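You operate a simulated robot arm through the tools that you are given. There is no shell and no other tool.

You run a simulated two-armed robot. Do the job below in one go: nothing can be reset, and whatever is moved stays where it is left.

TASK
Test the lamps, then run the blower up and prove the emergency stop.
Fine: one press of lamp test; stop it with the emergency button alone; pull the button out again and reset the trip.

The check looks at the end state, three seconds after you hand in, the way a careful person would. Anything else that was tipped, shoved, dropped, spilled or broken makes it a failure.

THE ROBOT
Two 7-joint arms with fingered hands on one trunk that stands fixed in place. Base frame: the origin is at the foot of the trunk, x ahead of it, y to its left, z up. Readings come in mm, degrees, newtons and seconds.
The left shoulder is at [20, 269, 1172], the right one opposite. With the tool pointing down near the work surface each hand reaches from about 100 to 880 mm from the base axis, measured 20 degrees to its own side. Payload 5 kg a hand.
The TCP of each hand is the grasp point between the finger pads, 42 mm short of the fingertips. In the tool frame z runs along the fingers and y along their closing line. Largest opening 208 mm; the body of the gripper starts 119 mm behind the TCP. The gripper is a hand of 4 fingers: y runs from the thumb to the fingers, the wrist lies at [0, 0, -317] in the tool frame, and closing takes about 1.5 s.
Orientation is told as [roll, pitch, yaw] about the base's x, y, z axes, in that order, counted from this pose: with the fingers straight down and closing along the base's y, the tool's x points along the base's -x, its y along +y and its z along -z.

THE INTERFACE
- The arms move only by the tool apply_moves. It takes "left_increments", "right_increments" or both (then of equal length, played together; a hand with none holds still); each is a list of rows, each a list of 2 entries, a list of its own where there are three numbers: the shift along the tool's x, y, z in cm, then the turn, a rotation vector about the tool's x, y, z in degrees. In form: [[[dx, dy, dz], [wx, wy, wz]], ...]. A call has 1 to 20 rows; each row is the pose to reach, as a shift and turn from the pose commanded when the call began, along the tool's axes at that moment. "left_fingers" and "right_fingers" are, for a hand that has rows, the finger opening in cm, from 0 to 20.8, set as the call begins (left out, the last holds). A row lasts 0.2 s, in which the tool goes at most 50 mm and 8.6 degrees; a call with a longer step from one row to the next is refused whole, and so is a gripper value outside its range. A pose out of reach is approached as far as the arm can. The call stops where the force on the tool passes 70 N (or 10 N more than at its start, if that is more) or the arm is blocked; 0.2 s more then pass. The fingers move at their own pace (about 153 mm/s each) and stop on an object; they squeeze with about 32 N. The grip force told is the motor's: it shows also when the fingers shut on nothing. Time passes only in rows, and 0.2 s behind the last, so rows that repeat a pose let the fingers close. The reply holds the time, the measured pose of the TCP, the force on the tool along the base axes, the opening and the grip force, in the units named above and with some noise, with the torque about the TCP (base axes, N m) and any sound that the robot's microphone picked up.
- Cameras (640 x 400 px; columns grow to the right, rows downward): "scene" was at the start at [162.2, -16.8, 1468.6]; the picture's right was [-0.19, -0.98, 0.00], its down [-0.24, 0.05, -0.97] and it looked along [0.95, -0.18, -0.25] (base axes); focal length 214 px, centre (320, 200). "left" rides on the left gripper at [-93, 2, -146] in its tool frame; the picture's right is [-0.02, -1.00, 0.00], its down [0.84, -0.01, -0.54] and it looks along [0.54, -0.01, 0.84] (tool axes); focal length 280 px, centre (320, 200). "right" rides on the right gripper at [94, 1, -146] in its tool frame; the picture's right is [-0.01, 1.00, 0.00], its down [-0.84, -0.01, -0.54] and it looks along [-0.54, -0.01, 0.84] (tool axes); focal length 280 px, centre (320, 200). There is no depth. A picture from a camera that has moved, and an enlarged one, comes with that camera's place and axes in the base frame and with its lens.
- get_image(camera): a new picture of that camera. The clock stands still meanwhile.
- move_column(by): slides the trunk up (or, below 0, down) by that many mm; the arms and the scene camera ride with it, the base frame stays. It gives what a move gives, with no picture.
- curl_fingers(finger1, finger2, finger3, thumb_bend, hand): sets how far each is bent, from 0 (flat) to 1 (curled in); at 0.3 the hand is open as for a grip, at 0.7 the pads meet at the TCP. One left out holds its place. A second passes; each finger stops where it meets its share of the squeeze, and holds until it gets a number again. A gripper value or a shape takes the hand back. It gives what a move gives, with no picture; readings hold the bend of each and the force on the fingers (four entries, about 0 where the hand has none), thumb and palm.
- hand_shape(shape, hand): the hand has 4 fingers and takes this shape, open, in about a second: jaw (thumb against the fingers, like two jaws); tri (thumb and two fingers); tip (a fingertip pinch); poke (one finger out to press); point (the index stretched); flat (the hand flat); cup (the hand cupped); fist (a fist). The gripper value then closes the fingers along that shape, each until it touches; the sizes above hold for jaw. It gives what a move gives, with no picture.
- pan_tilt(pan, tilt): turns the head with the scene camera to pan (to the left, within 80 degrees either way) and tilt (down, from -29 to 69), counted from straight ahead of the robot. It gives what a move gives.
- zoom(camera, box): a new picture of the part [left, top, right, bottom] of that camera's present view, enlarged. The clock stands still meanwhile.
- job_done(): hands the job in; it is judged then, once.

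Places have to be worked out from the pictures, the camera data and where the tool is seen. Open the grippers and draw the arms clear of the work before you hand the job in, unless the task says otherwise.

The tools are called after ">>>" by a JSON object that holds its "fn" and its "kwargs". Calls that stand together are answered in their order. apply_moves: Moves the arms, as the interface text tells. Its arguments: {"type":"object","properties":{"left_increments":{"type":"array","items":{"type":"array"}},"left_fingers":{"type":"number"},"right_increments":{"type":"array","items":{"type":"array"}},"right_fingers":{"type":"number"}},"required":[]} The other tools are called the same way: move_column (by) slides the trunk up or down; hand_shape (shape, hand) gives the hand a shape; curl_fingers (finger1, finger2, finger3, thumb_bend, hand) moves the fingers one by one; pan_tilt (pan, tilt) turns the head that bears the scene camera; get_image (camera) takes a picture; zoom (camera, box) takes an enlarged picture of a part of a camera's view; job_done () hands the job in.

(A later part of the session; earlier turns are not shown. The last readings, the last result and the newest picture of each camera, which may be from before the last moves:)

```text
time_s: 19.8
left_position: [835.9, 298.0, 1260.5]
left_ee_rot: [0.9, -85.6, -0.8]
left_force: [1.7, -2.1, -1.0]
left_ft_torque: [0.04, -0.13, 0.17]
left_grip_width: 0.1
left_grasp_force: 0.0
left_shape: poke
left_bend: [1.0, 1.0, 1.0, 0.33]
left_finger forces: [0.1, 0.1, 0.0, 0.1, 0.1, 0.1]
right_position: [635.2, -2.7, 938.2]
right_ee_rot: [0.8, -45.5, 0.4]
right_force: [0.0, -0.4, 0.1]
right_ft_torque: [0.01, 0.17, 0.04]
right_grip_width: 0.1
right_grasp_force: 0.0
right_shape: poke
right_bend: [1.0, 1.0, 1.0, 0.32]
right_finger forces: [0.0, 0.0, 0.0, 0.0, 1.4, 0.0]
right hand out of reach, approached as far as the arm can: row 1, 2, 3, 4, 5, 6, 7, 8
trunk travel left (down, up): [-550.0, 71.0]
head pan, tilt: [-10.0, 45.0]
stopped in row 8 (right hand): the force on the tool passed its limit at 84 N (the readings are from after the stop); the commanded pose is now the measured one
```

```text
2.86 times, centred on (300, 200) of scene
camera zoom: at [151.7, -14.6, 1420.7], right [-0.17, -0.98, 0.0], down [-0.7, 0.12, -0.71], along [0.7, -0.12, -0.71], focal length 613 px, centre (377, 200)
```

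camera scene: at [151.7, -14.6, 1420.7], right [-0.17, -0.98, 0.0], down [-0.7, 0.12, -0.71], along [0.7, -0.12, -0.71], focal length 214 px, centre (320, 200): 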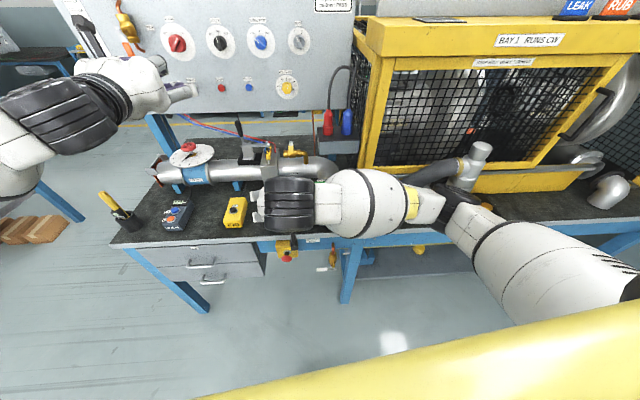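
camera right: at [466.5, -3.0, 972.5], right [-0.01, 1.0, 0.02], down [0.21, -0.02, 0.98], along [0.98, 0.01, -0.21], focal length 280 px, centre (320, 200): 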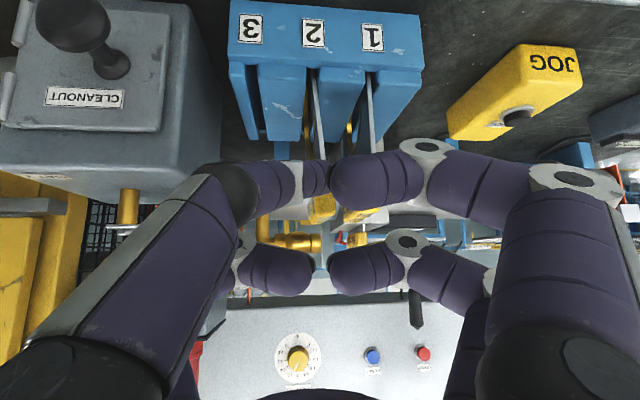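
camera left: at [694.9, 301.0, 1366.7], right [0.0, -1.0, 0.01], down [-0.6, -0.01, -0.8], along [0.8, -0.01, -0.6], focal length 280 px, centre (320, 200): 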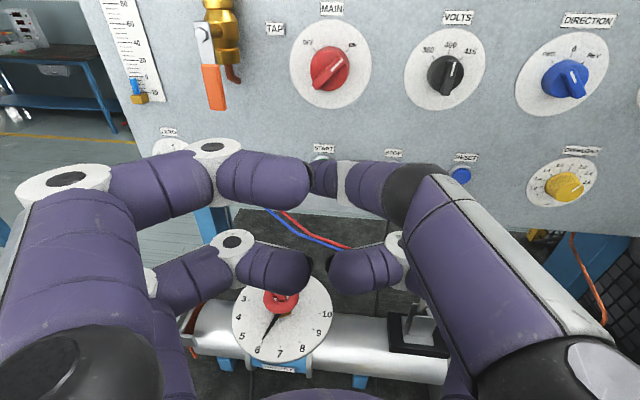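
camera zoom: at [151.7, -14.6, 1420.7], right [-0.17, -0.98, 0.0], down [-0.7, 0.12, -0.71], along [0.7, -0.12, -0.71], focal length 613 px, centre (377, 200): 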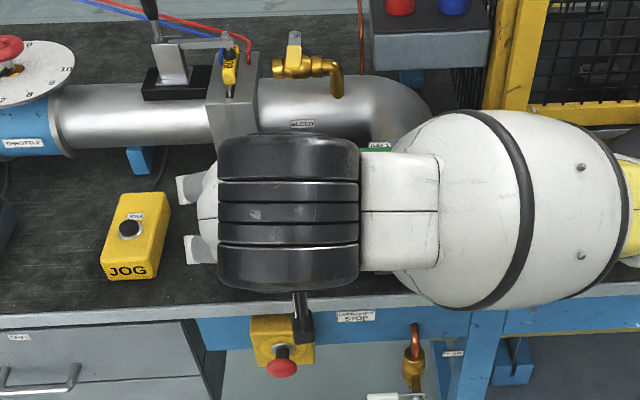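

Rack, plates and handles look in place. I lift straight up away from the rack.

>>> {"fn": "apply_moves", "kwargs": {"right_increments": [[[-1.0, -0.2, -1.0], [0, 0, 0]], [[-3.0, -0.3, -3.0], [0, 0, 0]], [[-5.5, -0.3, -5.5], [0, 0, 0]], [[-8.5, -0.3, -8.5], [0, 0, 0]], [[-11.5, -0.3, -11.5], [0, 0, 0]]]}}

>>> {"fn": "get_image", "kwargs": {"camera": "right"}}

>>> {"fn": "get_image", "kwargs": {"camera": "scene"}}

```text
time_s: 21.0
left_position: [834.7, 298.8, 1261.9]
left_ee_rot: [0.1, -85.6, 0.0]
left_force: [-0.1, 0.1, 1.3]
left_ft_torque: [-0.03, 0.0, -0.08]
left_grip_width: 0.1
left_grasp_force: 0.0
left_shape: poke
left_bend: [1.0, 1.0, 1.0, 0.33]
left_finger forces: [0.0, 0.1, 0.0, 0.1, 0.0, 0.1]
right_position: [664.6, -7.9, 1095.7]
right_ee_rot: [0.8, -45.5, 1.3]
right_force: [-0.9, -0.3, -1.2]
right_ft_torque: [0.04, -0.11, -0.03]
right_grip_width: 0.2
right_grasp_force: 0.0
right_shape: poke
right_bend: [1.0, 1.0, 1.0, 0.33]
right_finger forces: [0.1, 0.0, 0.1, 0.1, 0.0, 0.0]
right hand out of reach, approached as far as the arm can: row 1, 2, 3, 4, 5
trunk travel left (down, up): [-550.0, 71.0]
head pan, tilt: [-10.0, 45.0]
```

```text
taken
camera right: at [496.5, -13.1, 1131.3], right [-0.02, 1.0, 0.02], down [0.21, -0.01, 0.98], along [0.98, 0.03, -0.21], focal length 280 px, centre (320, 200)
```

right: 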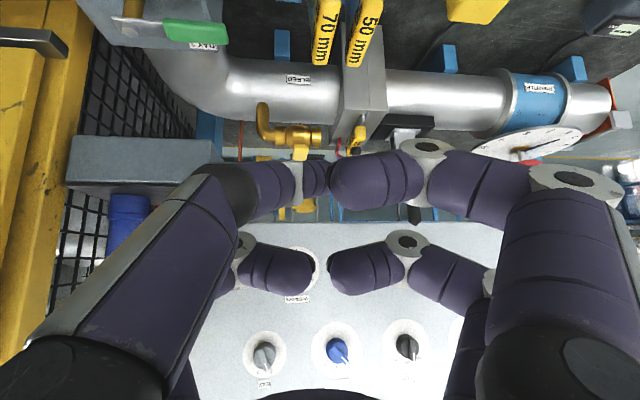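

```text
taken
camera scene: at [149.8, -13.5, 1420.9], right [-0.17, -0.98, 0.0], down [-0.7, 0.12, -0.71], along [0.7, -0.12, -0.71], focal length 214 px, centre (320, 200)
```

scene: 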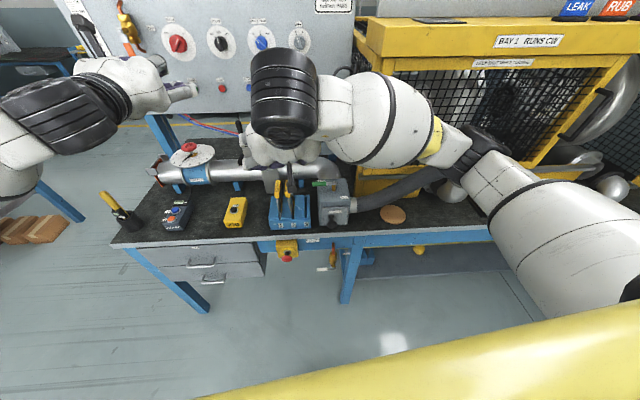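

>>> {"fn": "zoom", "kwargs": {"camera": "scene", "box": [250, 160, 370, 270]}}

>>> {"fn": "zoom", "kwargs": {"camera": "right", "box": [240, 0, 440, 160]}}

```text
3.64 times, centred on (310, 215) of scene
camera zoom: at [149.8, -13.5, 1420.9], right [-0.17, -0.98, 0.0], down [-0.7, 0.12, -0.71], along [0.7, -0.12, -0.71], focal length 780 px, centre (356, 146)
```

zoom: 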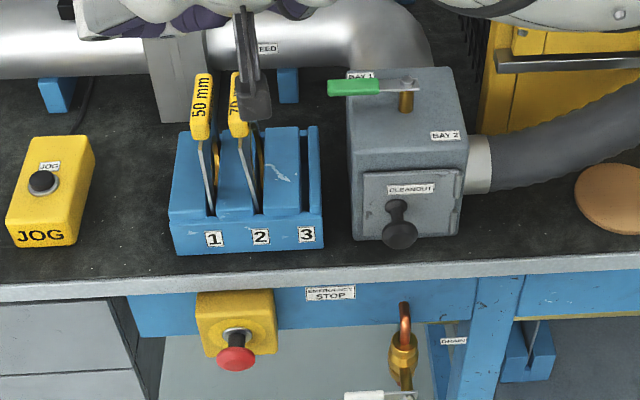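

```text
2.50 times, centred on (340, 80) of right
camera zoom: at [496.5, -13.1, 1131.3], right [-0.02, 1.0, 0.02], down [0.21, -0.01, 0.98], along [0.98, 0.03, -0.21], focal length 701 px, centre (270, 500)
```

zoom: 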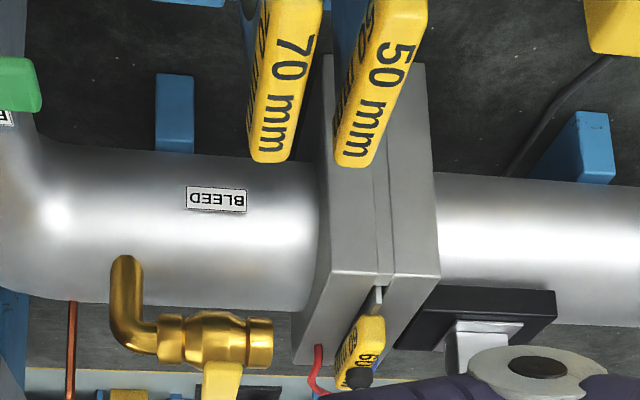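

The gauge plates sit in their slots as before. I park the right hand up and to the right, since the left hand geometry suits the e-stop better.

>>> {"fn": "apply_moves", "kwargs": {"right_increments": [[[-0.7, -3.4, -1.14], [0, 0, 0]], [[-1.4, -6.8, -2.28], [0, 0, 0]], [[-2.1, -10.2, -3.41], [0, 0, 0]], [[-2.8, -13.6, -4.55], [0, 0, 0]], [[-3.5, -17, -5.69], [0, 0, 0]], [[-4.2, -20.4, -6.83], [0, 0, 0]], [[-4.9, -23.8, -7.96], [0, 0, 0]], [[-5.6, -27.2, -9.1], [0, 0, 0]]]}}

>>> {"fn": "get_image", "kwargs": {"camera": "scene"}}

```text
time_s: 22.8
left_position: [834.1, 299.1, 1262.8]
left_ee_rot: [0.6, -85.8, -0.6]
left_force: [-1.6, -1.1, 1.2]
left_ft_torque: [0.03, 0.06, 0.12]
left_grip_width: 0.0
left_grasp_force: 0.1
left_shape: poke
left_bend: [1.0, 1.0, 1.0, 0.33]
left_finger forces: [0.1, 0.0, 0.0, 0.0, 0.0, 0.1]
right_position: [648.1, -286.7, 1199.1]
right_ee_rot: [0.8, -45.6, 0.4]
right_force: [-0.3, -0.9, -0.3]
right_ft_torque: [0.07, 0.0, 0.07]
right_grip_width: 0.0
right_grasp_force: 0.0
right_shape: poke
right_bend: [1.0, 1.0, 1.0, 0.33]
right_finger forces: [0.1, 0.0, 0.0, 0.1, 0.1, 0.1]
trunk travel left (down, up): [-550.0, 71.0]
head pan, tilt: [-10.0, 45.0]
```

```text
taken
camera scene: at [150.1, -14.4, 1420.8], right [-0.17, -0.98, 0.0], down [-0.7, 0.12, -0.71], along [0.7, -0.12, -0.71], focal length 214 px, centre (320, 200)
```

scene: 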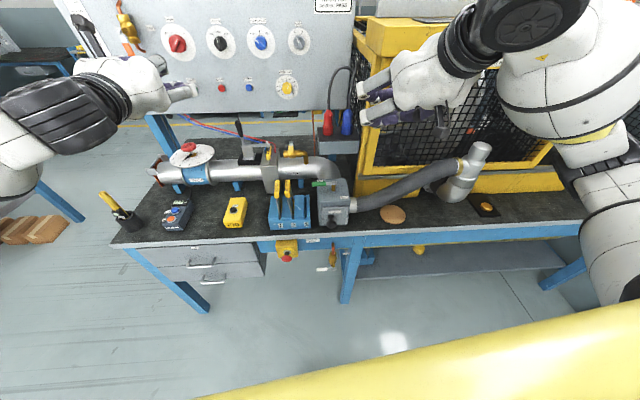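

Now the left hand: I rehearse the e-stop approach, first withdrawing from the panel and tilting the fingers down.

>>> {"fn": "apply_moves", "kwargs": {"left_increments": [[[0.39, -0.49, -3.52], [0, 5.6, 0]], [[0.78, -0.98, -7.04], [0, 11.2, 0]], [[1.17, -1.47, -10.56], [0, 16.8, 0]], [[1.56, -1.96, -14.08], [0, 22.4, 0]], [[1.95, -2.45, -17.6], [0, 28, 0]], [[2.33, -2.94, -21.12], [0, 33.6, 0]], [[2.72, -3.43, -24.64], [0, 39.2, 0]], [[3.11, -3.92, -28.16], [0, 44.8, 0]], [[3.5, -4.41, -31.68], [0, 50.4, 0]], [[3.89, -4.9, -35.2], [0, 56, 0]]]}}

>>> {"fn": "get_image", "kwargs": {"camera": "scene"}}

>>> {"fn": "get_image", "kwargs": {"camera": "left"}}

```text
time_s: 25.0
left_position: [482.0, 250.8, 1253.0]
left_ee_rot: [0.1, -29.6, 0.1]
left_force: [-0.6, 0.1, -0.3]
left_ft_torque: [0.04, -0.02, 0.01]
left_grip_width: 0.0
left_grasp_force: 0.1
left_shape: poke
left_bend: [1.0, 1.0, 1.0, 0.33]
left_finger forces: [0.0, 0.0, 0.1, 0.0, 0.0, 0.0]
right_position: [648.2, -285.5, 1198.6]
right_ee_rot: [0.9, -45.7, 0.3]
right_force: [0.4, -0.4, -0.7]
right_ft_torque: [0.01, -0.01, 0.02]
right_grip_width: 0.0
right_grasp_force: 0.1
right_shape: poke
right_bend: [1.0, 1.0, 1.0, 0.33]
right_finger forces: [0.0, 0.1, 0.0, 0.0, 0.0, 0.0]
trunk travel left (down, up): [-550.0, 71.0]
head pan, tilt: [-10.0, 45.0]
```

```text
taken
camera scene: at [150.2, -13.9, 1420.8], right [-0.17, -0.98, 0.0], down [-0.7, 0.12, -0.71], along [0.7, -0.12, -0.71], focal length 214 px, centre (320, 200)
```

scene: 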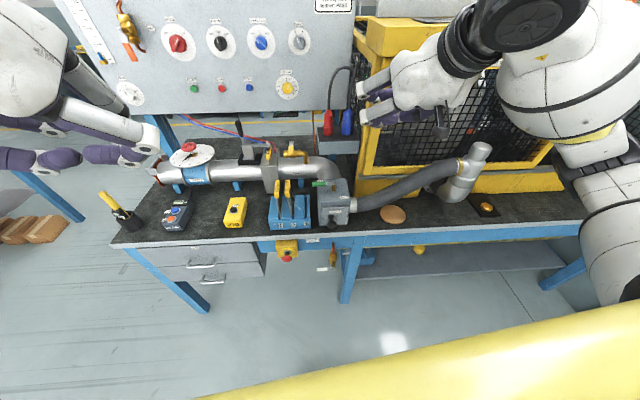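

```text
taken
camera left: at [489.5, 252.0, 1425.4], right [0.01, -1.0, 0.01], down [-1.0, -0.01, 0.05], along [-0.05, -0.01, -1.0], focal length 280 px, centre (320, 200)
```

left: 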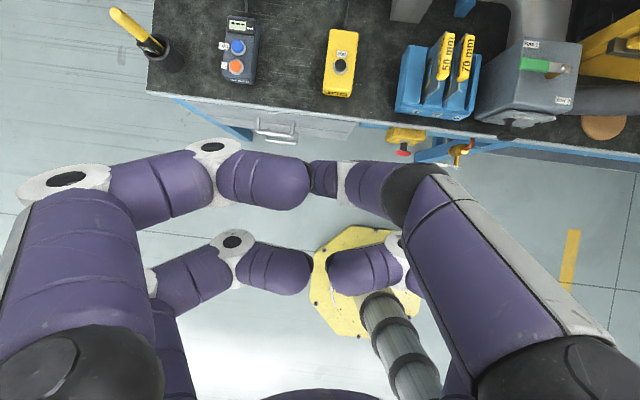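

Reached cleanly. The thumb tip is visible on the tool axis; next I descend in front of the bench, well short in x.

>>> {"fn": "apply_moves", "kwargs": {"left_increments": [[[1.68, -1.67, 2.92], [0, 0, 0]], [[3.36, -3.33, 5.83], [0, 0, 0]], [[5.05, -5, 8.75], [0, 0, 0]], [[6.73, -6.67, 11.67], [0, 0, 0]], [[8.41, -8.33, 14.58], [0, 0, 0]], [[10.09, -10, 17.5], [0, 0, 0]], [[11.78, -11.67, 20.42], [0, 0, 0]], [[13.46, -13.33, 23.33], [0, 0, 0]], [[15.14, -15, 26.25], [0, 0, 0]]]}}

>>> {"fn": "get_image", "kwargs": {"camera": "scene"}}

>>> {"fn": "get_image", "kwargs": {"camera": "left"}}

```text
time_s: 27.0
left_position: [476.6, 98.7, 947.5]
left_ee_rot: [0.1, -29.7, 0.1]
left_force: [0.3, -0.2, -0.5]
left_ft_torque: [0.0, -0.02, -0.03]
left_grip_width: 0.2
left_grasp_force: 0.0
left_shape: poke
left_bend: [1.0, 1.0, 1.0, 0.33]
left_finger forces: [0.0, 0.0, 0.1, 0.0, 0.0, 0.0]
right_position: [649.3, -285.7, 1197.9]
right_ee_rot: [0.7, -45.5, 0.3]
right_force: [1.1, 0.1, -0.8]
right_ft_torque: [0.01, 0.02, 0.01]
right_grip_width: 0.0
right_grasp_force: 0.0
right_shape: poke
right_bend: [1.0, 1.0, 1.0, 0.33]
right_finger forces: [0.0, 0.0, 0.1, 0.1, 0.1, 0.0]
trunk travel left (down, up): [-550.0, 71.0]
head pan, tilt: [-10.0, 45.0]
```

```text
taken
camera scene: at [150.7, -13.7, 1420.7], right [-0.17, -0.98, 0.0], down [-0.7, 0.12, -0.71], along [0.7, -0.12, -0.71], focal length 214 px, centre (320, 200)
```

scene: 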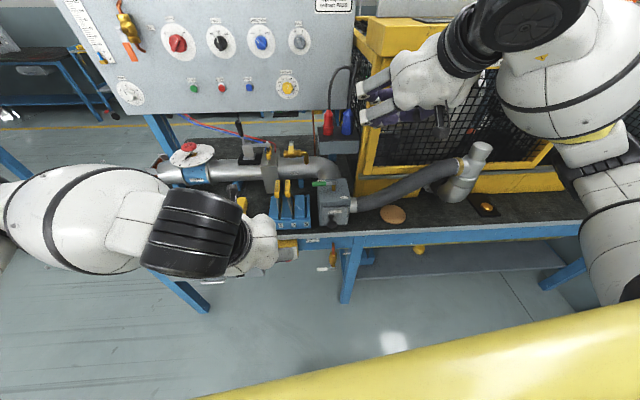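

```text
taken
camera left: at [483.9, 100.3, 1120.0], right [0.01, -1.0, 0.01], down [-1.0, -0.01, 0.05], along [-0.05, -0.01, -1.0], focal length 280 px, centre (320, 200)
```

left: 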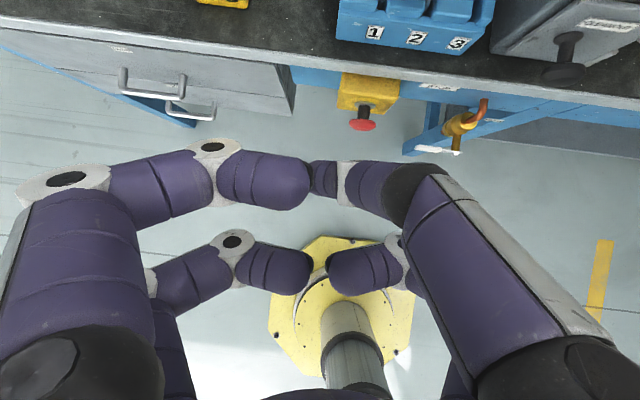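

The left hand reaches well and sees the e-stop from above: cap at about (570, 35.5, 713). I go to staging ~60 mm in front of it, tilting to 45°.

>>> {"fn": "apply_moves", "kwargs": {"left_increments": [[[1.41, -1.05, 3.07], [0, -2.55, 0]], [[2.82, -2.11, 6.15], [0, -5.1, 0]], [[4.23, -3.16, 9.22], [0, -7.65, 0]], [[5.63, -4.21, 12.29], [0, -10.2, 0]], [[7.04, -5.27, 15.37], [0, -12.75, 0]], [[8.45, -6.32, 18.44], [0, -15.3, 0]]]}}

>>> {"fn": "get_image", "kwargs": {"camera": "left"}}

>>> {"fn": "get_image", "kwargs": {"camera": "scene"}}

```text
time_s: 28.4
left_position: [497.0, 35.3, 743.4]
left_ee_rot: [0.0, -45.1, 0.1]
left_force: [0.1, 0.4, 1.0]
left_ft_torque: [0.01, 0.06, 0.01]
left_grip_width: 0.1
left_grasp_force: 0.0
left_shape: poke
left_bend: [1.0, 1.0, 1.0, 0.33]
left_finger forces: [0.0, 0.0, 0.0, 0.0, 0.0, 0.0]
right_position: [649.7, -286.2, 1198.4]
right_ee_rot: [0.8, -45.5, 0.4]
right_force: [0.4, -0.5, 0.2]
right_ft_torque: [-0.02, 0.02, -0.04]
right_grip_width: 0.0
right_grasp_force: 0.0
right_shape: poke
right_bend: [1.0, 1.0, 1.0, 0.33]
right_finger forces: [0.1, 0.1, 0.1, 0.0, 0.1, 0.0]
trunk travel left (down, up): [-550.0, 71.0]
head pan, tilt: [-10.0, 45.0]
```

```text
taken
camera left: at [458.5, 36.4, 912.3], right [0.01, -1.0, 0.01], down [-0.98, -0.01, -0.21], along [0.21, -0.01, -0.98], focal length 280 px, centre (320, 200)
```

left: 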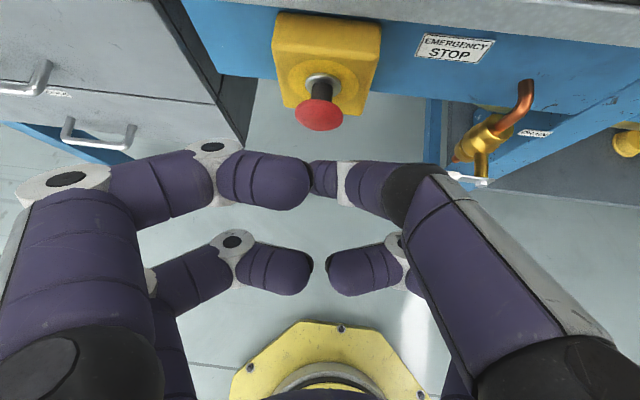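

```text
taken
camera scene: at [150.7, -13.6, 1420.7], right [-0.17, -0.98, 0.0], down [-0.7, 0.12, -0.71], along [0.7, -0.12, -0.71], focal length 214 px, centre (320, 200)
```

scene: 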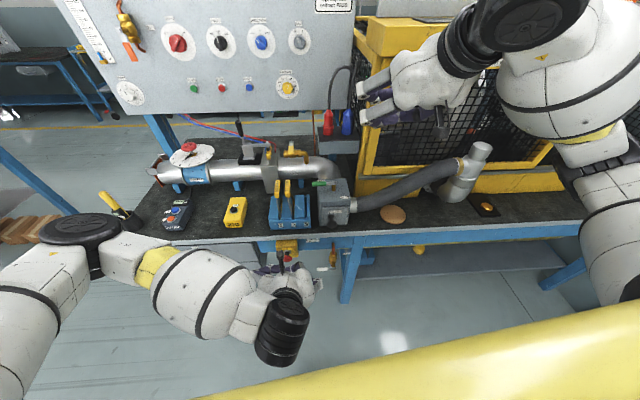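

Staging works well: cap at (569, 36, 713) straight ahead of the left thumb tip. Now I retrace the path upward to go press START.

>>> {"fn": "apply_moves", "kwargs": {"left_increments": [[[-2.17, 1.07, -2.64], [0, 2.5, 0]], [[-4.35, 2.13, -5.27], [0, 5, 0]], [[-6.52, 3.2, -7.91], [0, 7.5, 0]], [[-8.69, 4.27, -10.55], [0, 10, 0]], [[-10.87, 5.33, -13.18], [0, 12.5, 0]], [[-13.04, 6.4, -15.82], [0, 15, 0]], [[-15.49, 8.09, -18.18], [0, 15, 0]], [[-17.93, 9.78, -20.54], [0, 15, 0]], [[-20.38, 11.47, -22.9], [0, 15, 0]], [[-22.83, 13.16, -25.26], [0, 15, 0]], [[-25.28, 14.84, -27.62], [0, 15, 0]], [[-27.72, 16.53, -29.98], [0, 15, 0]], [[-30.17, 18.22, -32.34], [0, 15, 0]], [[-32.62, 19.91, -34.7], [0, 15, 0]], [[-35.06, 21.6, -37.06], [0, 15, 0]]]}}

>>> {"fn": "pan_tilt", "kwargs": {"pan": 10, "tilt": 20}}

```text
time_s: 31.6
left_position: [484.9, 255.6, 1253.5]
left_ee_rot: [0.0, -29.9, -0.1]
left_force: [-1.1, -0.2, 0.8]
left_ft_torque: [0.01, -0.05, -0.02]
left_grip_width: 0.1
left_grasp_force: 0.1
left_shape: poke
left_bend: [1.0, 1.0, 1.0, 0.33]
left_finger forces: [0.0, 0.0, 0.0, 0.0, 0.0, 0.0]
right_position: [648.7, -285.8, 1198.7]
right_ee_rot: [0.7, -45.6, 0.4]
right_force: [-0.1, -0.1, 0.6]
right_ft_torque: [-0.02, 0.0, -0.02]
right_grip_width: 0.1
right_grasp_force: 0.0
right_shape: poke
right_bend: [1.0, 1.0, 1.0, 0.33]
right_finger forces: [0.1, 0.1, 0.0, 0.0, 0.0, 0.0]
trunk travel left (down, up): [-550.0, 71.0]
head pan, tilt: [-10.0, 45.0]
```

```text
time_s: 32.5
left_position: [486.6, 255.7, 1252.9]
left_ee_rot: [0.0, -30.0, 0.2]
left_force: [-0.6, 0.1, 0.6]
left_ft_torque: [0.02, -0.01, -0.01]
left_grip_width: 0.0
left_grasp_force: 0.0
left_shape: poke
left_bend: [1.0, 1.0, 1.0, 0.33]
left_finger forces: [0.0, 0.0, 0.0, 0.0, 0.1, 0.0]
right_position: [650.1, -286.7, 1199.8]
right_ee_rot: [0.7, -45.5, 0.3]
right_force: [0.0, -0.5, -0.2]
right_ft_torque: [0.01, 0.03, 0.0]
right_grip_width: 0.0
right_grasp_force: 0.1
right_shape: poke
right_bend: [1.0, 1.0, 1.0, 0.33]
right_finger forces: [0.1, 0.0, 0.0, 0.0, 0.0, 0.1]
trunk travel left (down, up): [-550.0, 71.0]
head pan, tilt: [10.0, 20.0]
```

Back at the upper waypoint. Now I move the left hand towards START, stopping ~100 mm short.

>>> {"fn": "apply_moves", "kwargs": {"left_increments": [[[-2.89, 0.32, 2.52], [0, -4.09, 0]], [[-5.78, 0.64, 5.04], [0, -8.18, 0]], [[-8.67, 0.95, 7.55], [0, -12.27, 0]], [[-11.56, 1.27, 10.07], [0, -16.36, 0]], [[-14.45, 1.59, 12.59], [0, -20.45, 0]], [[-17.35, 1.91, 15.11], [0, -24.55, 0]], [[-20.24, 2.23, 17.63], [0, -28.64, 0]], [[-23.13, 2.55, 20.15], [0, -32.73, 0]], [[-26.02, 2.86, 22.66], [0, -36.82, 0]], [[-28.91, 3.18, 25.18], [0, -40.91, 0]], [[-31.8, 3.5, 27.7], [0, -45, 0]]]}}

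>>> {"fn": "get_image", "kwargs": {"camera": "left"}}

>>> {"fn": "get_image", "kwargs": {"camera": "scene"}}

```text
time_s: 34.9
left_position: [895.5, 287.5, 1172.1]
left_ee_rot: [0.1, -75.0, -0.1]
left_force: [1.1, 1.4, 0.9]
left_ft_torque: [-0.04, 0.08, -0.08]
left_grip_width: 0.1
left_grasp_force: 0.1
left_shape: poke
left_bend: [1.0, 1.0, 1.0, 0.33]
left_finger forces: [0.0, 0.0, 0.1, 0.0, 0.0, 0.1]
right_position: [649.4, -284.9, 1198.4]
right_ee_rot: [0.7, -45.5, 0.4]
right_force: [0.0, 0.7, -0.1]
right_ft_torque: [-0.02, 0.02, -0.04]
right_grip_width: 0.0
right_grasp_force: 0.1
right_shape: poke
right_bend: [1.0, 1.0, 1.0, 0.33]
right_finger forces: [0.0, 0.1, 0.1, 0.0, 0.1, 0.0]
trunk travel left (down, up): [-550.0, 71.0]
head pan, tilt: [10.0, 20.0]
```

```text
taken
camera left: at [777.4, 288.6, 1300.1], right [0.0, -1.0, 0.01], down [-0.74, -0.01, -0.67], along [0.67, -0.01, -0.74], focal length 280 px, centre (320, 200)
```

left: 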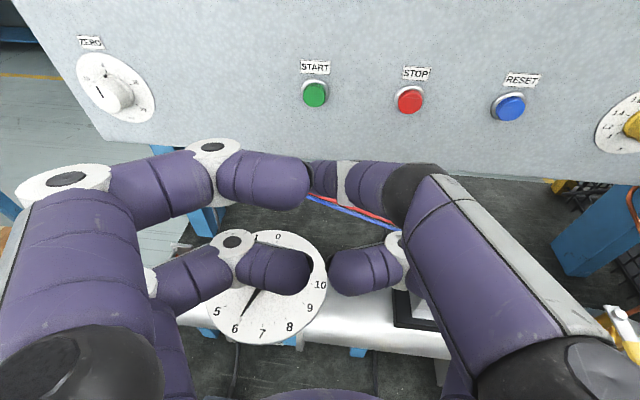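

```text
taken
camera scene: at [162.6, 16.9, 1459.3], right [0.17, -0.98, 0.0], down [-0.34, -0.06, -0.94], along [0.93, 0.16, -0.34], focal length 214 px, centre (320, 200)
```

scene: 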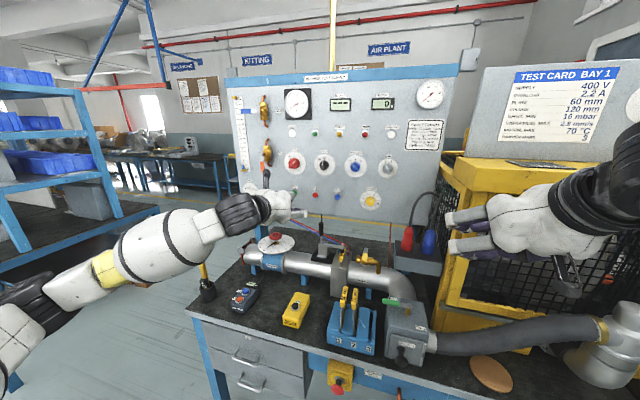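

START is at about (1040, 291, 1165), directly ahead of the thumb tip. I advance to ~20 mm short and check.

>>> {"fn": "apply_moves", "kwargs": {"left_increments": [[[-0.69, 0.12, 2.58], [0, 0, 0]], [[-1.38, 0.24, 5.15], [0, 0, 0]], [[-2.07, 0.35, 7.73], [0, 0, 0]], [[-2.2, 0.35, 8.21], [0, 0, 0]]]}}

>>> {"fn": "get_image", "kwargs": {"camera": "left"}}

>>> {"fn": "zoom", "kwargs": {"camera": "scene", "box": [240, 80, 400, 220]}}

```text
time_s: 35.9
left_position: [981.4, 292.0, 1172.0]
left_ee_rot: [0.1, -74.9, 0.0]
left_force: [0.4, -0.6, -0.7]
left_ft_torque: [-0.02, 0.01, 0.04]
left_grip_width: 0.1
left_grasp_force: 0.1
left_shape: poke
left_bend: [1.0, 1.0, 1.0, 0.33]
left_finger forces: [0.0, 0.0, 0.1, 0.0, 0.0, 0.0]
right_position: [649.6, -286.3, 1198.5]
right_ee_rot: [0.8, -45.5, 0.5]
right_force: [0.5, 0.4, -0.1]
right_ft_torque: [-0.03, 0.04, 0.01]
right_grip_width: 0.0
right_grasp_force: 0.1
right_shape: poke
right_bend: [1.0, 1.0, 1.0, 0.33]
right_finger forces: [0.1, 0.0, 0.0, 0.0, 0.1, 0.1]
trunk travel left (down, up): [-550.0, 71.0]
head pan, tilt: [10.0, 20.0]
```

```text
taken
camera left: at [863.5, 293.9, 1300.3], right [0.0, -1.0, 0.01], down [-0.74, -0.01, -0.67], along [0.67, -0.01, -0.74], focal length 280 px, centre (320, 200)
```

left: 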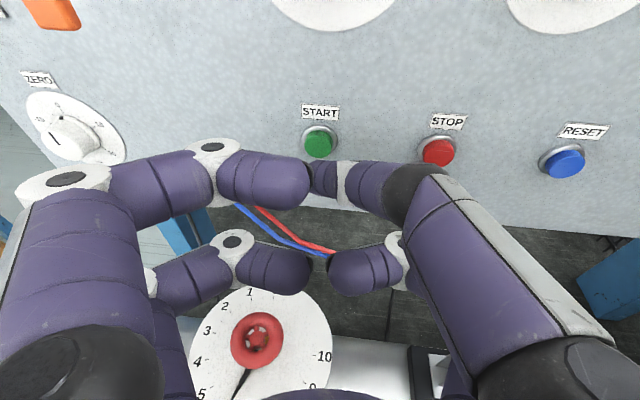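

```text
2.86 times, centred on (320, 150) of scene
camera zoom: at [162.3, 16.6, 1459.5], right [0.17, -0.98, 0.0], down [-0.34, -0.06, -0.94], along [0.93, 0.16, -0.34], focal length 613 px, centre (320, 343)
```

zoom: 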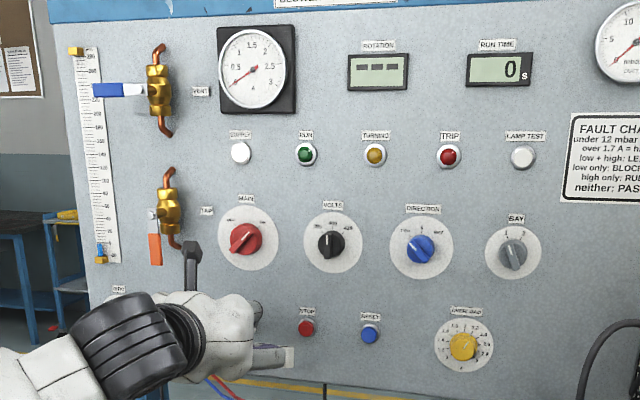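

The estimate refines to START at (≈1050, 292, 1162). I creep forward in small steps, watching force and listening for the click.

>>> {"fn": "apply_moves", "kwargs": {"left_increments": [[[-0.06, 0, 0.82], [0, 0, 0]], [[-0.27, 0, 1.6], [0, 0, 0]], [[-0.37, 0, 1.98], [0, 0, 0]]]}}

>>> {"fn": "zoom", "kwargs": {"camera": "left", "box": [260, 110, 400, 220]}}

```text
time_s: 36.7
left_position: [1002.8, 293.1, 1172.8]
left_ee_rot: [0.1, -74.8, 0.0]
left_force: [0.4, 0.6, -0.3]
left_ft_torque: [-0.03, 0.01, 0.0]
left_grip_width: 0.0
left_grasp_force: 0.1
left_shape: poke
left_bend: [1.0, 1.0, 1.0, 0.33]
left_finger forces: [0.0, 0.1, 0.0, 0.0, 0.1, 0.0]
right_position: [648.6, -284.5, 1198.5]
right_ee_rot: [0.7, -45.5, 0.3]
right_force: [-0.8, 0.6, -0.1]
right_ft_torque: [-0.07, 0.04, -0.01]
right_grip_width: 0.0
right_grasp_force: 0.1
right_shape: poke
right_bend: [1.0, 1.0, 1.0, 0.33]
right_finger forces: [0.0, 0.1, 0.1, 0.0, 0.0, 0.0]
trunk travel left (down, up): [-550.0, 71.0]
head pan, tilt: [10.0, 20.0]
```

```text
3.64 times, centred on (330, 165) of left
camera zoom: at [884.1, 294.3, 1300.3], right [0.0, -1.0, 0.01], down [-0.74, -0.01, -0.67], along [0.67, -0.01, -0.74], focal length 1020 px, centre (284, 327)
```

zoom: 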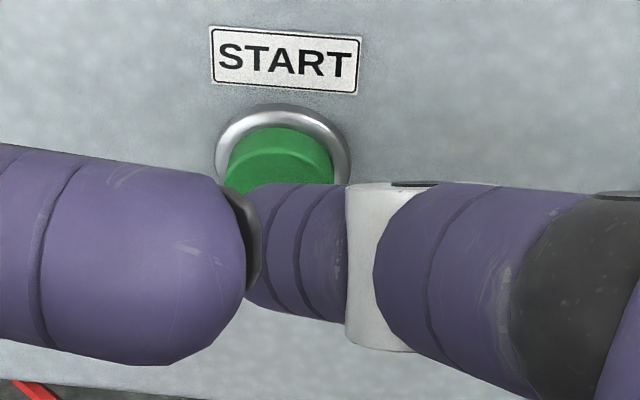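

Not touching yet; the tip is aligned within a few mm. I creep further in 3 mm steps, with a 3 mm shift in +y.

>>> {"fn": "apply_moves", "kwargs": {"left_increments": [[[-0.05, 0.3, 0.3], [0, 0, 0]], [[-0.08, 0.3, 0.6], [0, 0, 0]], [[-0.15, 0.3, 0.9], [0, 0, 0]]]}}

>>> {"fn": "zoom", "kwargs": {"camera": "left", "box": [260, 110, 400, 220]}}

```text
time_s: 37.5
left_position: [1009.4, 296.0, 1170.2]
left_ee_rot: [0.1, -74.9, 0.0]
left_force: [0.4, -0.7, -0.1]
left_ft_torque: [-0.01, 0.01, 0.02]
left_grip_width: 0.0
left_grasp_force: 0.0
left_shape: poke
left_bend: [1.0, 1.0, 1.0, 0.33]
left_finger forces: [0.0, 0.0, 0.1, 0.0, 0.0, 0.0]
right_position: [648.4, -285.2, 1199.7]
right_ee_rot: [0.7, -45.4, 0.4]
right_force: [0.5, 0.4, 0.6]
right_ft_torque: [0.01, 0.0, -0.02]
right_grip_width: 0.1
right_grasp_force: 0.1
right_shape: poke
right_bend: [1.0, 1.0, 1.0, 0.33]
right_finger forces: [0.0, 0.0, 0.0, 0.0, 0.0, 0.0]
trunk travel left (down, up): [-550.0, 71.0]
head pan, tilt: [10.0, 20.0]
```

```text
3.64 times, centred on (330, 165) of left
camera zoom: at [892.2, 297.3, 1298.7], right [0.01, -1.0, 0.01], down [-0.74, -0.01, -0.67], along [0.67, -0.01, -0.74], focal length 1020 px, centre (284, 327)
```

zoom: 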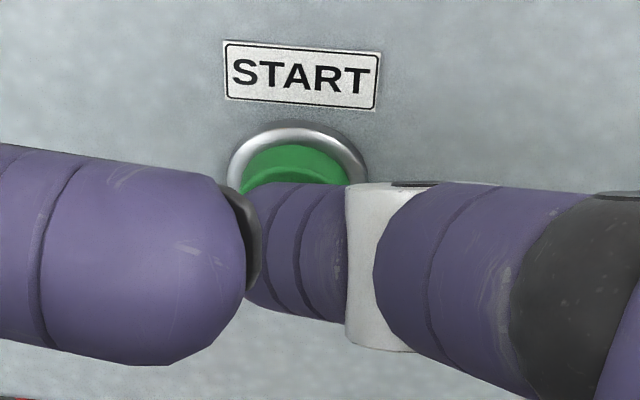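

Centred laterally now, still no contact. I continue with small steps.

>>> {"fn": "apply_moves", "kwargs": {"left_increments": [[[-0.08, 0, 0.3], [0, 0, 0]], [[-0.15, 0, 0.6], [0, 0, 0]], [[-0.2, 0, 0.8], [0, 0, 0]]]}}

```text
time_s: 38.3
left_position: [1018.4, 294.4, 1170.7]
left_ee_rot: [-0.1, -74.8, 0.0]
left_force: [-12.0, -0.8, -0.2]
left_ft_torque: [-0.01, 0.2, -0.04]
left_grip_width: 0.1
left_grasp_force: 0.0
left_shape: poke
left_bend: [1.0, 1.0, 1.0, 0.33]
left_finger forces: [0.0, 0.0, 0.1, 0.0, 11.5, 0.1]
right_position: [648.3, -285.1, 1199.1]
right_ee_rot: [0.7, -45.5, 0.5]
right_force: [0.0, 0.5, -1.0]
right_ft_torque: [0.01, 0.0, 0.01]
right_grip_width: 0.0
right_grasp_force: 0.0
right_shape: poke
right_bend: [1.0, 1.0, 1.0, 0.33]
right_finger forces: [0.0, 0.0, 0.0, 0.0, 0.1, 0.0]
trunk travel left (down, up): [-550.0, 71.0]
head pan, tilt: [10.0, 20.0]
heard: click
```

A click at 12 N: START pressed. I withdraw and look at the lamps and displays.

>>> {"fn": "apply_moves", "kwargs": {"left_increments": [[[0.9, 0, -3.4], [0, 0, 0]], [[1.8, 0, -6.8], [0, 0, 0]], [[2.7, 0, -10.2], [0, 0, 0]], [[3.5, 0, -13.5], [0, 0, 0]]]}}

>>> {"fn": "zoom", "kwargs": {"camera": "scene", "box": [240, 80, 400, 220]}}

```text
time_s: 39.3
left_position: [879.0, 294.5, 1170.9]
left_ee_rot: [0.0, -74.9, 0.0]
left_force: [0.0, -1.0, 0.5]
left_ft_torque: [0.0, 0.03, -0.03]
left_grip_width: 0.0
left_grasp_force: 0.1
left_shape: poke
left_bend: [1.0, 1.0, 1.0, 0.33]
left_finger forces: [0.0, 0.0, 0.0, 0.0, 0.1, 0.1]
right_position: [649.1, -285.3, 1199.3]
right_ee_rot: [0.7, -45.6, 0.3]
right_force: [-1.1, -0.6, 0.2]
right_ft_torque: [-0.02, 0.02, -0.02]
right_grip_width: 0.1
right_grasp_force: 0.0
right_shape: poke
right_bend: [1.0, 1.0, 1.0, 0.33]
right_finger forces: [0.0, 0.1, 0.0, 0.0, 0.0, 0.0]
trunk travel left (down, up): [-550.0, 71.0]
head pan, tilt: [10.0, 20.0]
```

```text
2.86 times, centred on (320, 150) of scene
camera zoom: at [161.7, 16.8, 1459.6], right [0.17, -0.98, 0.0], down [-0.34, -0.06, -0.94], along [0.93, 0.16, -0.34], focal length 613 px, centre (320, 343)
```

zoom: 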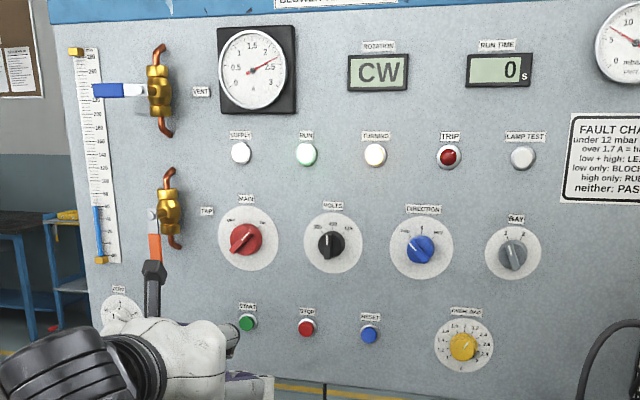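

The blower is running: RUN and TURNING lit, rotation CW, ammeter at the starting surge. I retrace to the waypoint on the way to the e-stop and check the gauges.

>>> {"fn": "apply_moves", "kwargs": {"left_increments": [[[0.21, -0.36, -3.65], [0, 4.09, 0]], [[0.41, -0.71, -7.31], [0, 8.18, 0]], [[0.62, -1.07, -10.96], [0, 12.27, 0]], [[0.83, -1.42, -14.61], [0, 16.36, 0]], [[1.04, -1.78, -18.27], [0, 20.45, 0]], [[1.24, -2.13, -21.92], [0, 24.55, 0]], [[1.45, -2.49, -25.57], [0, 28.64, 0]], [[1.66, -2.84, -29.22], [0, 32.73, 0]], [[1.86, -3.2, -32.88], [0, 36.82, 0]], [[2.07, -3.55, -36.53], [0, 40.91, 0]], [[2.28, -3.9, -40.18], [0, 45, 0]]]}}

>>> {"fn": "zoom", "kwargs": {"camera": "scene", "box": [240, 80, 460, 220]}}

```text
time_s: 41.7
left_position: [486.4, 255.6, 1256.4]
left_ee_rot: [0.1, -30.0, 0.0]
left_force: [-1.0, -0.6, 0.5]
left_ft_torque: [0.02, -0.01, 0.03]
left_grip_width: 0.1
left_grasp_force: 0.0
left_shape: poke
left_bend: [1.0, 1.0, 1.0, 0.33]
left_finger forces: [0.1, 0.0, 0.0, 0.0, 0.0, 0.1]
right_position: [649.2, -285.5, 1198.4]
right_ee_rot: [0.7, -45.6, 0.3]
right_force: [0.5, -0.3, -0.1]
right_ft_torque: [0.04, -0.02, 0.02]
right_grip_width: 0.1
right_grasp_force: 0.1
right_shape: poke
right_bend: [1.0, 1.0, 1.0, 0.33]
right_finger forces: [0.0, 0.0, 0.1, 0.1, 0.0, 0.0]
trunk travel left (down, up): [-550.0, 71.0]
head pan, tilt: [10.0, 20.0]
```

```text
2.86 times, centred on (350, 150) of scene
camera zoom: at [161.6, 16.2, 1459.6], right [0.17, -0.98, 0.0], down [-0.34, -0.06, -0.94], along [0.93, 0.16, -0.34], focal length 613 px, centre (234, 343)
```

zoom: 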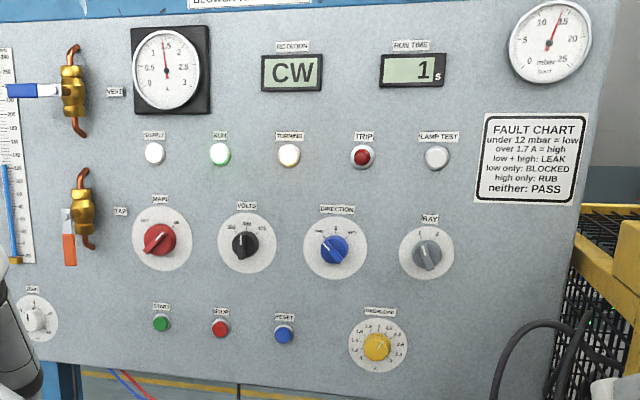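

Blower is up: ~1.5 A, ~13.5 mbar, CW, run time counting. I continue down to the e-stop staging pose.

>>> {"fn": "apply_moves", "kwargs": {"left_increments": [[[1.8, -1.74, 2.92], [0, 0, 0]], [[3.61, -3.49, 5.85], [0, 0, 0]], [[5.41, -5.23, 8.77], [0, 0, 0]], [[7.21, -6.98, 11.69], [0, 0, 0]], [[9.02, -8.72, 14.62], [0, 0, 0]], [[10.82, -10.47, 17.54], [0, 0, 0]], [[12.62, -12.21, 20.46], [0, 0, 0]], [[14.43, -13.96, 23.39], [0, 0, 0]], [[16.23, -15.7, 26.31], [0, 0, 0]], [[17.64, -16.75, 29.42], [0, -2.5, 0]], [[19.05, -17.8, 32.53], [0, -5, 0]], [[20.47, -18.85, 35.65], [0, -7.5, 0]], [[21.88, -19.9, 38.76], [0, -10, 0]], [[23.29, -20.95, 41.87], [0, -12.5, 0]], [[24.7, -22.0, 44.98], [0, -15, 0]]]}}

>>> {"fn": "get_image", "kwargs": {"camera": "left"}}

>>> {"fn": "zoom", "kwargs": {"camera": "scene", "box": [240, 80, 460, 220]}}

```text
time_s: 44.9
left_position: [494.3, 33.1, 740.4]
left_ee_rot: [-0.1, -44.9, 0.1]
left_force: [0.3, 0.5, 0.3]
left_ft_torque: [-0.02, 0.05, 0.01]
left_grip_width: 0.1
left_grasp_force: 0.1
left_shape: poke
left_bend: [1.0, 1.0, 1.0, 0.33]
left_finger forces: [0.0, 0.1, 0.1, 0.1, 0.0, 0.0]
right_position: [649.6, -285.3, 1197.8]
right_ee_rot: [0.7, -45.5, 0.4]
right_force: [0.4, -1.0, 0.2]
right_ft_torque: [-0.02, 0.06, 0.02]
right_grip_width: 0.1
right_grasp_force: 0.0
right_shape: poke
right_bend: [1.0, 1.0, 1.0, 0.33]
right_finger forces: [0.0, 0.0, 0.0, 0.1, 0.0, 0.1]
trunk travel left (down, up): [-550.0, 71.0]
head pan, tilt: [10.0, 20.0]
```

```text
taken
camera left: at [456.0, 35.9, 909.7], right [0.01, -1.0, 0.01], down [-0.98, -0.01, -0.22], along [0.22, -0.01, -0.98], focal length 280 px, centre (320, 200)
```

left: 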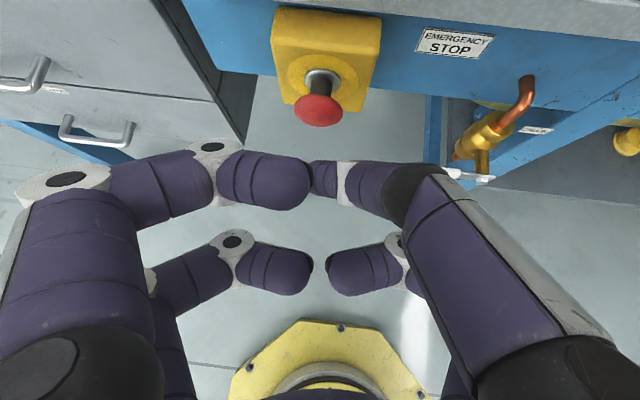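

```text
2.86 times, centred on (350, 150) of scene
camera zoom: at [162.3, 16.8, 1459.4], right [0.17, -0.98, 0.0], down [-0.34, -0.06, -0.94], along [0.93, 0.16, -0.34], focal length 613 px, centre (234, 343)
```

zoom: 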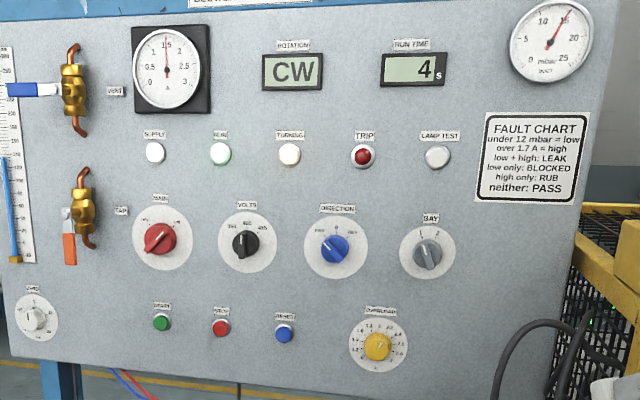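

Steady running at ~16 mbar, run time 4 s. Now I bring the thumb tip to the e-stop cap and begin pressing in small steps.

>>> {"fn": "apply_moves", "kwargs": {"left_increments": [[[-0.9, 0.12, 1.24], [0, 0, 0]], [[-1.77, 0.25, 2.47], [0, 0, 0]], [[-2.05, 0.25, 2.76], [0, 0, 0]], [[-2.33, 0.25, 3.04], [0, 0, 0]], [[-2.62, 0.25, 3.32], [0, 0, 0]]]}}

>>> {"fn": "get_image", "kwargs": {"camera": "left"}}

```text
time_s: 46.1
left_position: [538.2, 38.2, 735.2]
left_ee_rot: [-0.1, -44.9, 0.0]
left_force: [-3.8, -1.0, 0.7]
left_ft_torque: [-0.03, 0.08, 0.0]
left_grip_width: 0.1
left_grasp_force: 0.0
left_shape: poke
left_bend: [1.0, 1.0, 1.0, 0.33]
left_finger forces: [0.0, 0.0, 0.1, 0.0, 3.4, 0.1]
right_position: [649.2, -285.5, 1198.2]
right_ee_rot: [0.8, -45.6, 0.5]
right_force: [1.2, 0.1, 0.0]
right_ft_torque: [-0.01, 0.03, 0.02]
right_grip_width: 0.0
right_grasp_force: 0.1
right_shape: poke
right_bend: [1.0, 1.0, 1.0, 0.33]
right_finger forces: [0.0, 0.1, 0.0, 0.1, 0.1, 0.0]
trunk travel left (down, up): [-550.0, 71.0]
head pan, tilt: [10.0, 20.0]
```

```text
taken
camera left: at [500.3, 39.9, 904.1], right [0.01, -1.0, 0.01], down [-0.98, -0.01, -0.21], along [0.21, -0.01, -0.98], focal length 280 px, centre (320, 200)
```

left: 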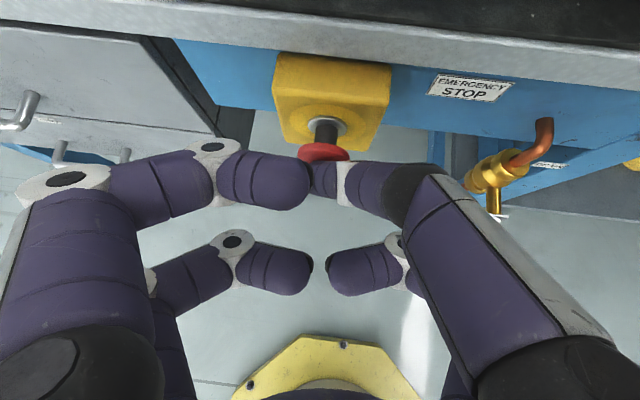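

Contact at 3.8 N with the thumb on the cap. I press on in small steps.

>>> {"fn": "apply_moves", "kwargs": {"left_increments": [[[-0.21, -0.1, 0.21], [0, 0, 0]], [[-0.42, -0.1, 0.42], [0, 0, 0]], [[-0.64, -0.1, 0.64], [0, 0, 0]], [[-0.85, -0.1, 0.85], [0, 0, 0]]]}}

>>> {"fn": "zoom", "kwargs": {"camera": "scene", "box": [240, 80, 460, 220]}}

>>> {"fn": "get_image", "kwargs": {"camera": "left"}}

```text
time_s: 47.1
left_position: [549.5, 36.2, 735.1]
left_ee_rot: [0.0, -44.9, 0.1]
left_force: [-4.1, 1.1, 0.8]
left_ft_torque: [0.03, 0.07, 0.03]
left_grip_width: 0.0
left_grasp_force: 0.1
left_shape: poke
left_bend: [1.0, 1.0, 1.0, 0.33]
left_finger forces: [0.0, 0.1, 0.1, 0.1, 4.4, 0.1]
right_position: [648.6, -285.9, 1199.7]
right_ee_rot: [0.7, -45.6, 0.4]
right_force: [0.1, 0.1, -0.5]
right_ft_torque: [0.01, -0.01, 0.01]
right_grip_width: 0.0
right_grasp_force: 0.0
right_shape: poke
right_bend: [1.0, 1.0, 1.0, 0.33]
right_finger forces: [0.1, 0.0, 0.1, 0.0, 0.1, 0.0]
trunk travel left (down, up): [-550.0, 71.0]
head pan, tilt: [10.0, 20.0]
heard: click
```

```text
2.86 times, centred on (350, 150) of scene
camera zoom: at [161.8, 16.8, 1459.5], right [0.17, -0.98, 0.0], down [-0.34, -0.06, -0.94], along [0.93, 0.16, -0.34], focal length 613 px, centre (234, 343)
```

zoom: 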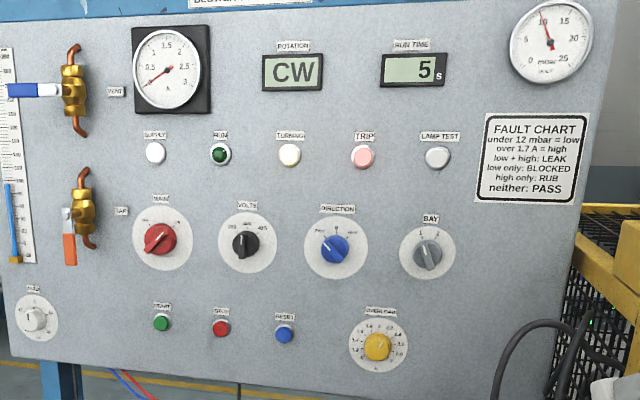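

```text
taken
camera left: at [511.1, 38.3, 905.5], right [0.01, -1.0, 0.01], down [-0.98, -0.01, -0.21], along [0.21, -0.01, -0.98], focal length 280 px, centre (320, 200)
```

left: 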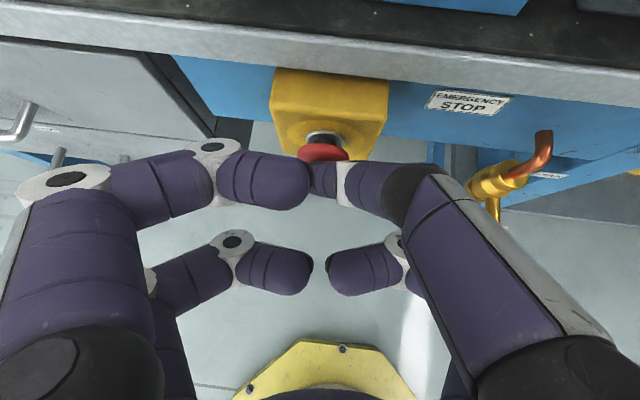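

E-stop pressed: RUN is off, TRIP is lit, current is zero and the blower coasts. I withdraw ~80 mm and take a pinch shape for pulling the button out.

>>> {"fn": "apply_moves", "kwargs": {"left_increments": [[[2.0, 0, -2.0], [0, 0, 0]], [[4.0, 0, -4.0], [0, 0, 0]], [[6.0, 0, -6.0], [0, 0, 0]], [[7.0, 0, -7.0], [0, 0, 0]]]}}

>>> {"fn": "hand_shape", "kwargs": {"hand": "left", "shape": "tip"}}

>>> {"fn": "get_image", "kwargs": {"camera": "left"}}

>>> {"fn": "zoom", "kwargs": {"camera": "scene", "box": [240, 80, 460, 220]}}

```text
time_s: 48.1
left_position: [450.2, 36.9, 735.3]
left_ee_rot: [-0.1, -44.9, 0.1]
left_force: [-0.1, 0.4, -0.7]
left_ft_torque: [0.01, -0.02, 0.0]
left_grip_width: 0.0
left_grasp_force: 0.0
left_shape: poke
left_bend: [1.0, 1.0, 1.0, 0.33]
left_finger forces: [0.1, 0.0, 0.0, 0.0, 0.0, 0.0]
right_position: [648.5, -286.3, 1199.9]
right_ee_rot: [0.8, -45.6, 0.4]
right_force: [0.4, 0.1, 1.0]
right_ft_torque: [0.0, -0.01, 0.05]
right_grip_width: 0.0
right_grasp_force: 0.0
right_shape: poke
right_bend: [1.0, 1.0, 1.0, 0.33]
right_finger forces: [0.0, 0.0, 0.1, 0.1, 0.0, 0.0]
trunk travel left (down, up): [-550.0, 71.0]
head pan, tilt: [10.0, 20.0]
```

```text
time_s: 49.0
left_position: [449.3, 37.1, 734.7]
left_ee_rot: [0.0, -44.9, 0.1]
left_force: [0.6, -0.5, 0.2]
left_ft_torque: [-0.01, -0.01, 0.02]
left_grip_width: 208.0
left_grasp_force: 0.1
left_shape: tip
left_bend: [0.3, 0.3, 0.3, 0.3]
left_finger forces: [0.0, 0.0, 0.0, 0.1, 0.0, 0.0]
right_position: [649.3, -286.2, 1199.1]
right_ee_rot: [0.7, -45.6, 0.4]
right_force: [-0.9, -0.2, -0.4]
right_ft_torque: [-0.03, 0.01, -0.03]
right_grip_width: 0.0
right_grasp_force: 0.0
right_shape: poke
right_bend: [1.0, 1.0, 1.0, 0.33]
right_finger forces: [0.0, 0.0, 0.0, 0.1, 0.0, 0.0]
trunk travel left (down, up): [-550.0, 71.0]
head pan, tilt: [10.0, 20.0]
```

```text
taken
camera left: at [412.3, 38.2, 904.4], right [0.01, -1.0, 0.01], down [-0.98, -0.01, -0.21], along [0.21, -0.01, -0.98], focal length 280 px, centre (320, 200)
```

left: 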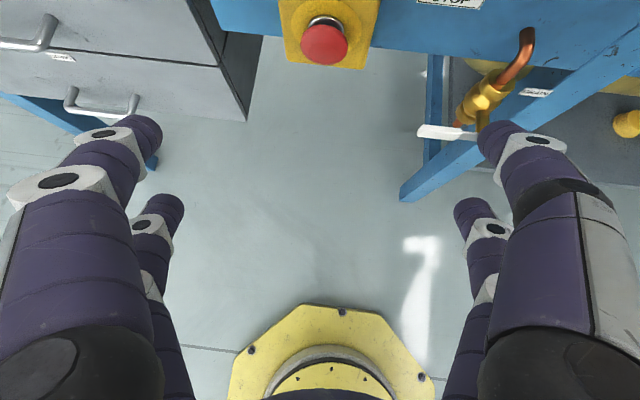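

```text
2.86 times, centred on (350, 150) of scene
camera zoom: at [162.0, 16.7, 1459.5], right [0.17, -0.98, 0.0], down [-0.34, -0.06, -0.94], along [0.93, 0.16, -0.34], focal length 613 px, centre (234, 343)
```

zoom: 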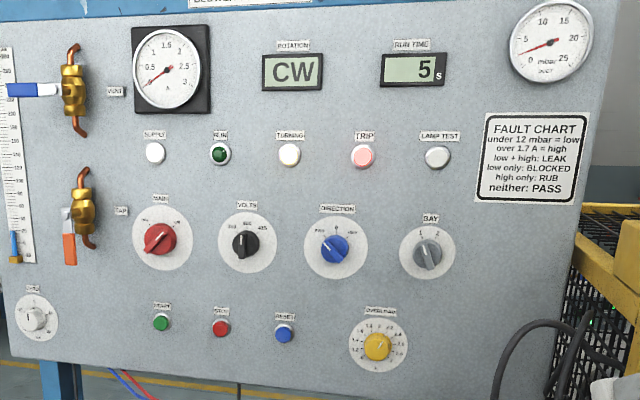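

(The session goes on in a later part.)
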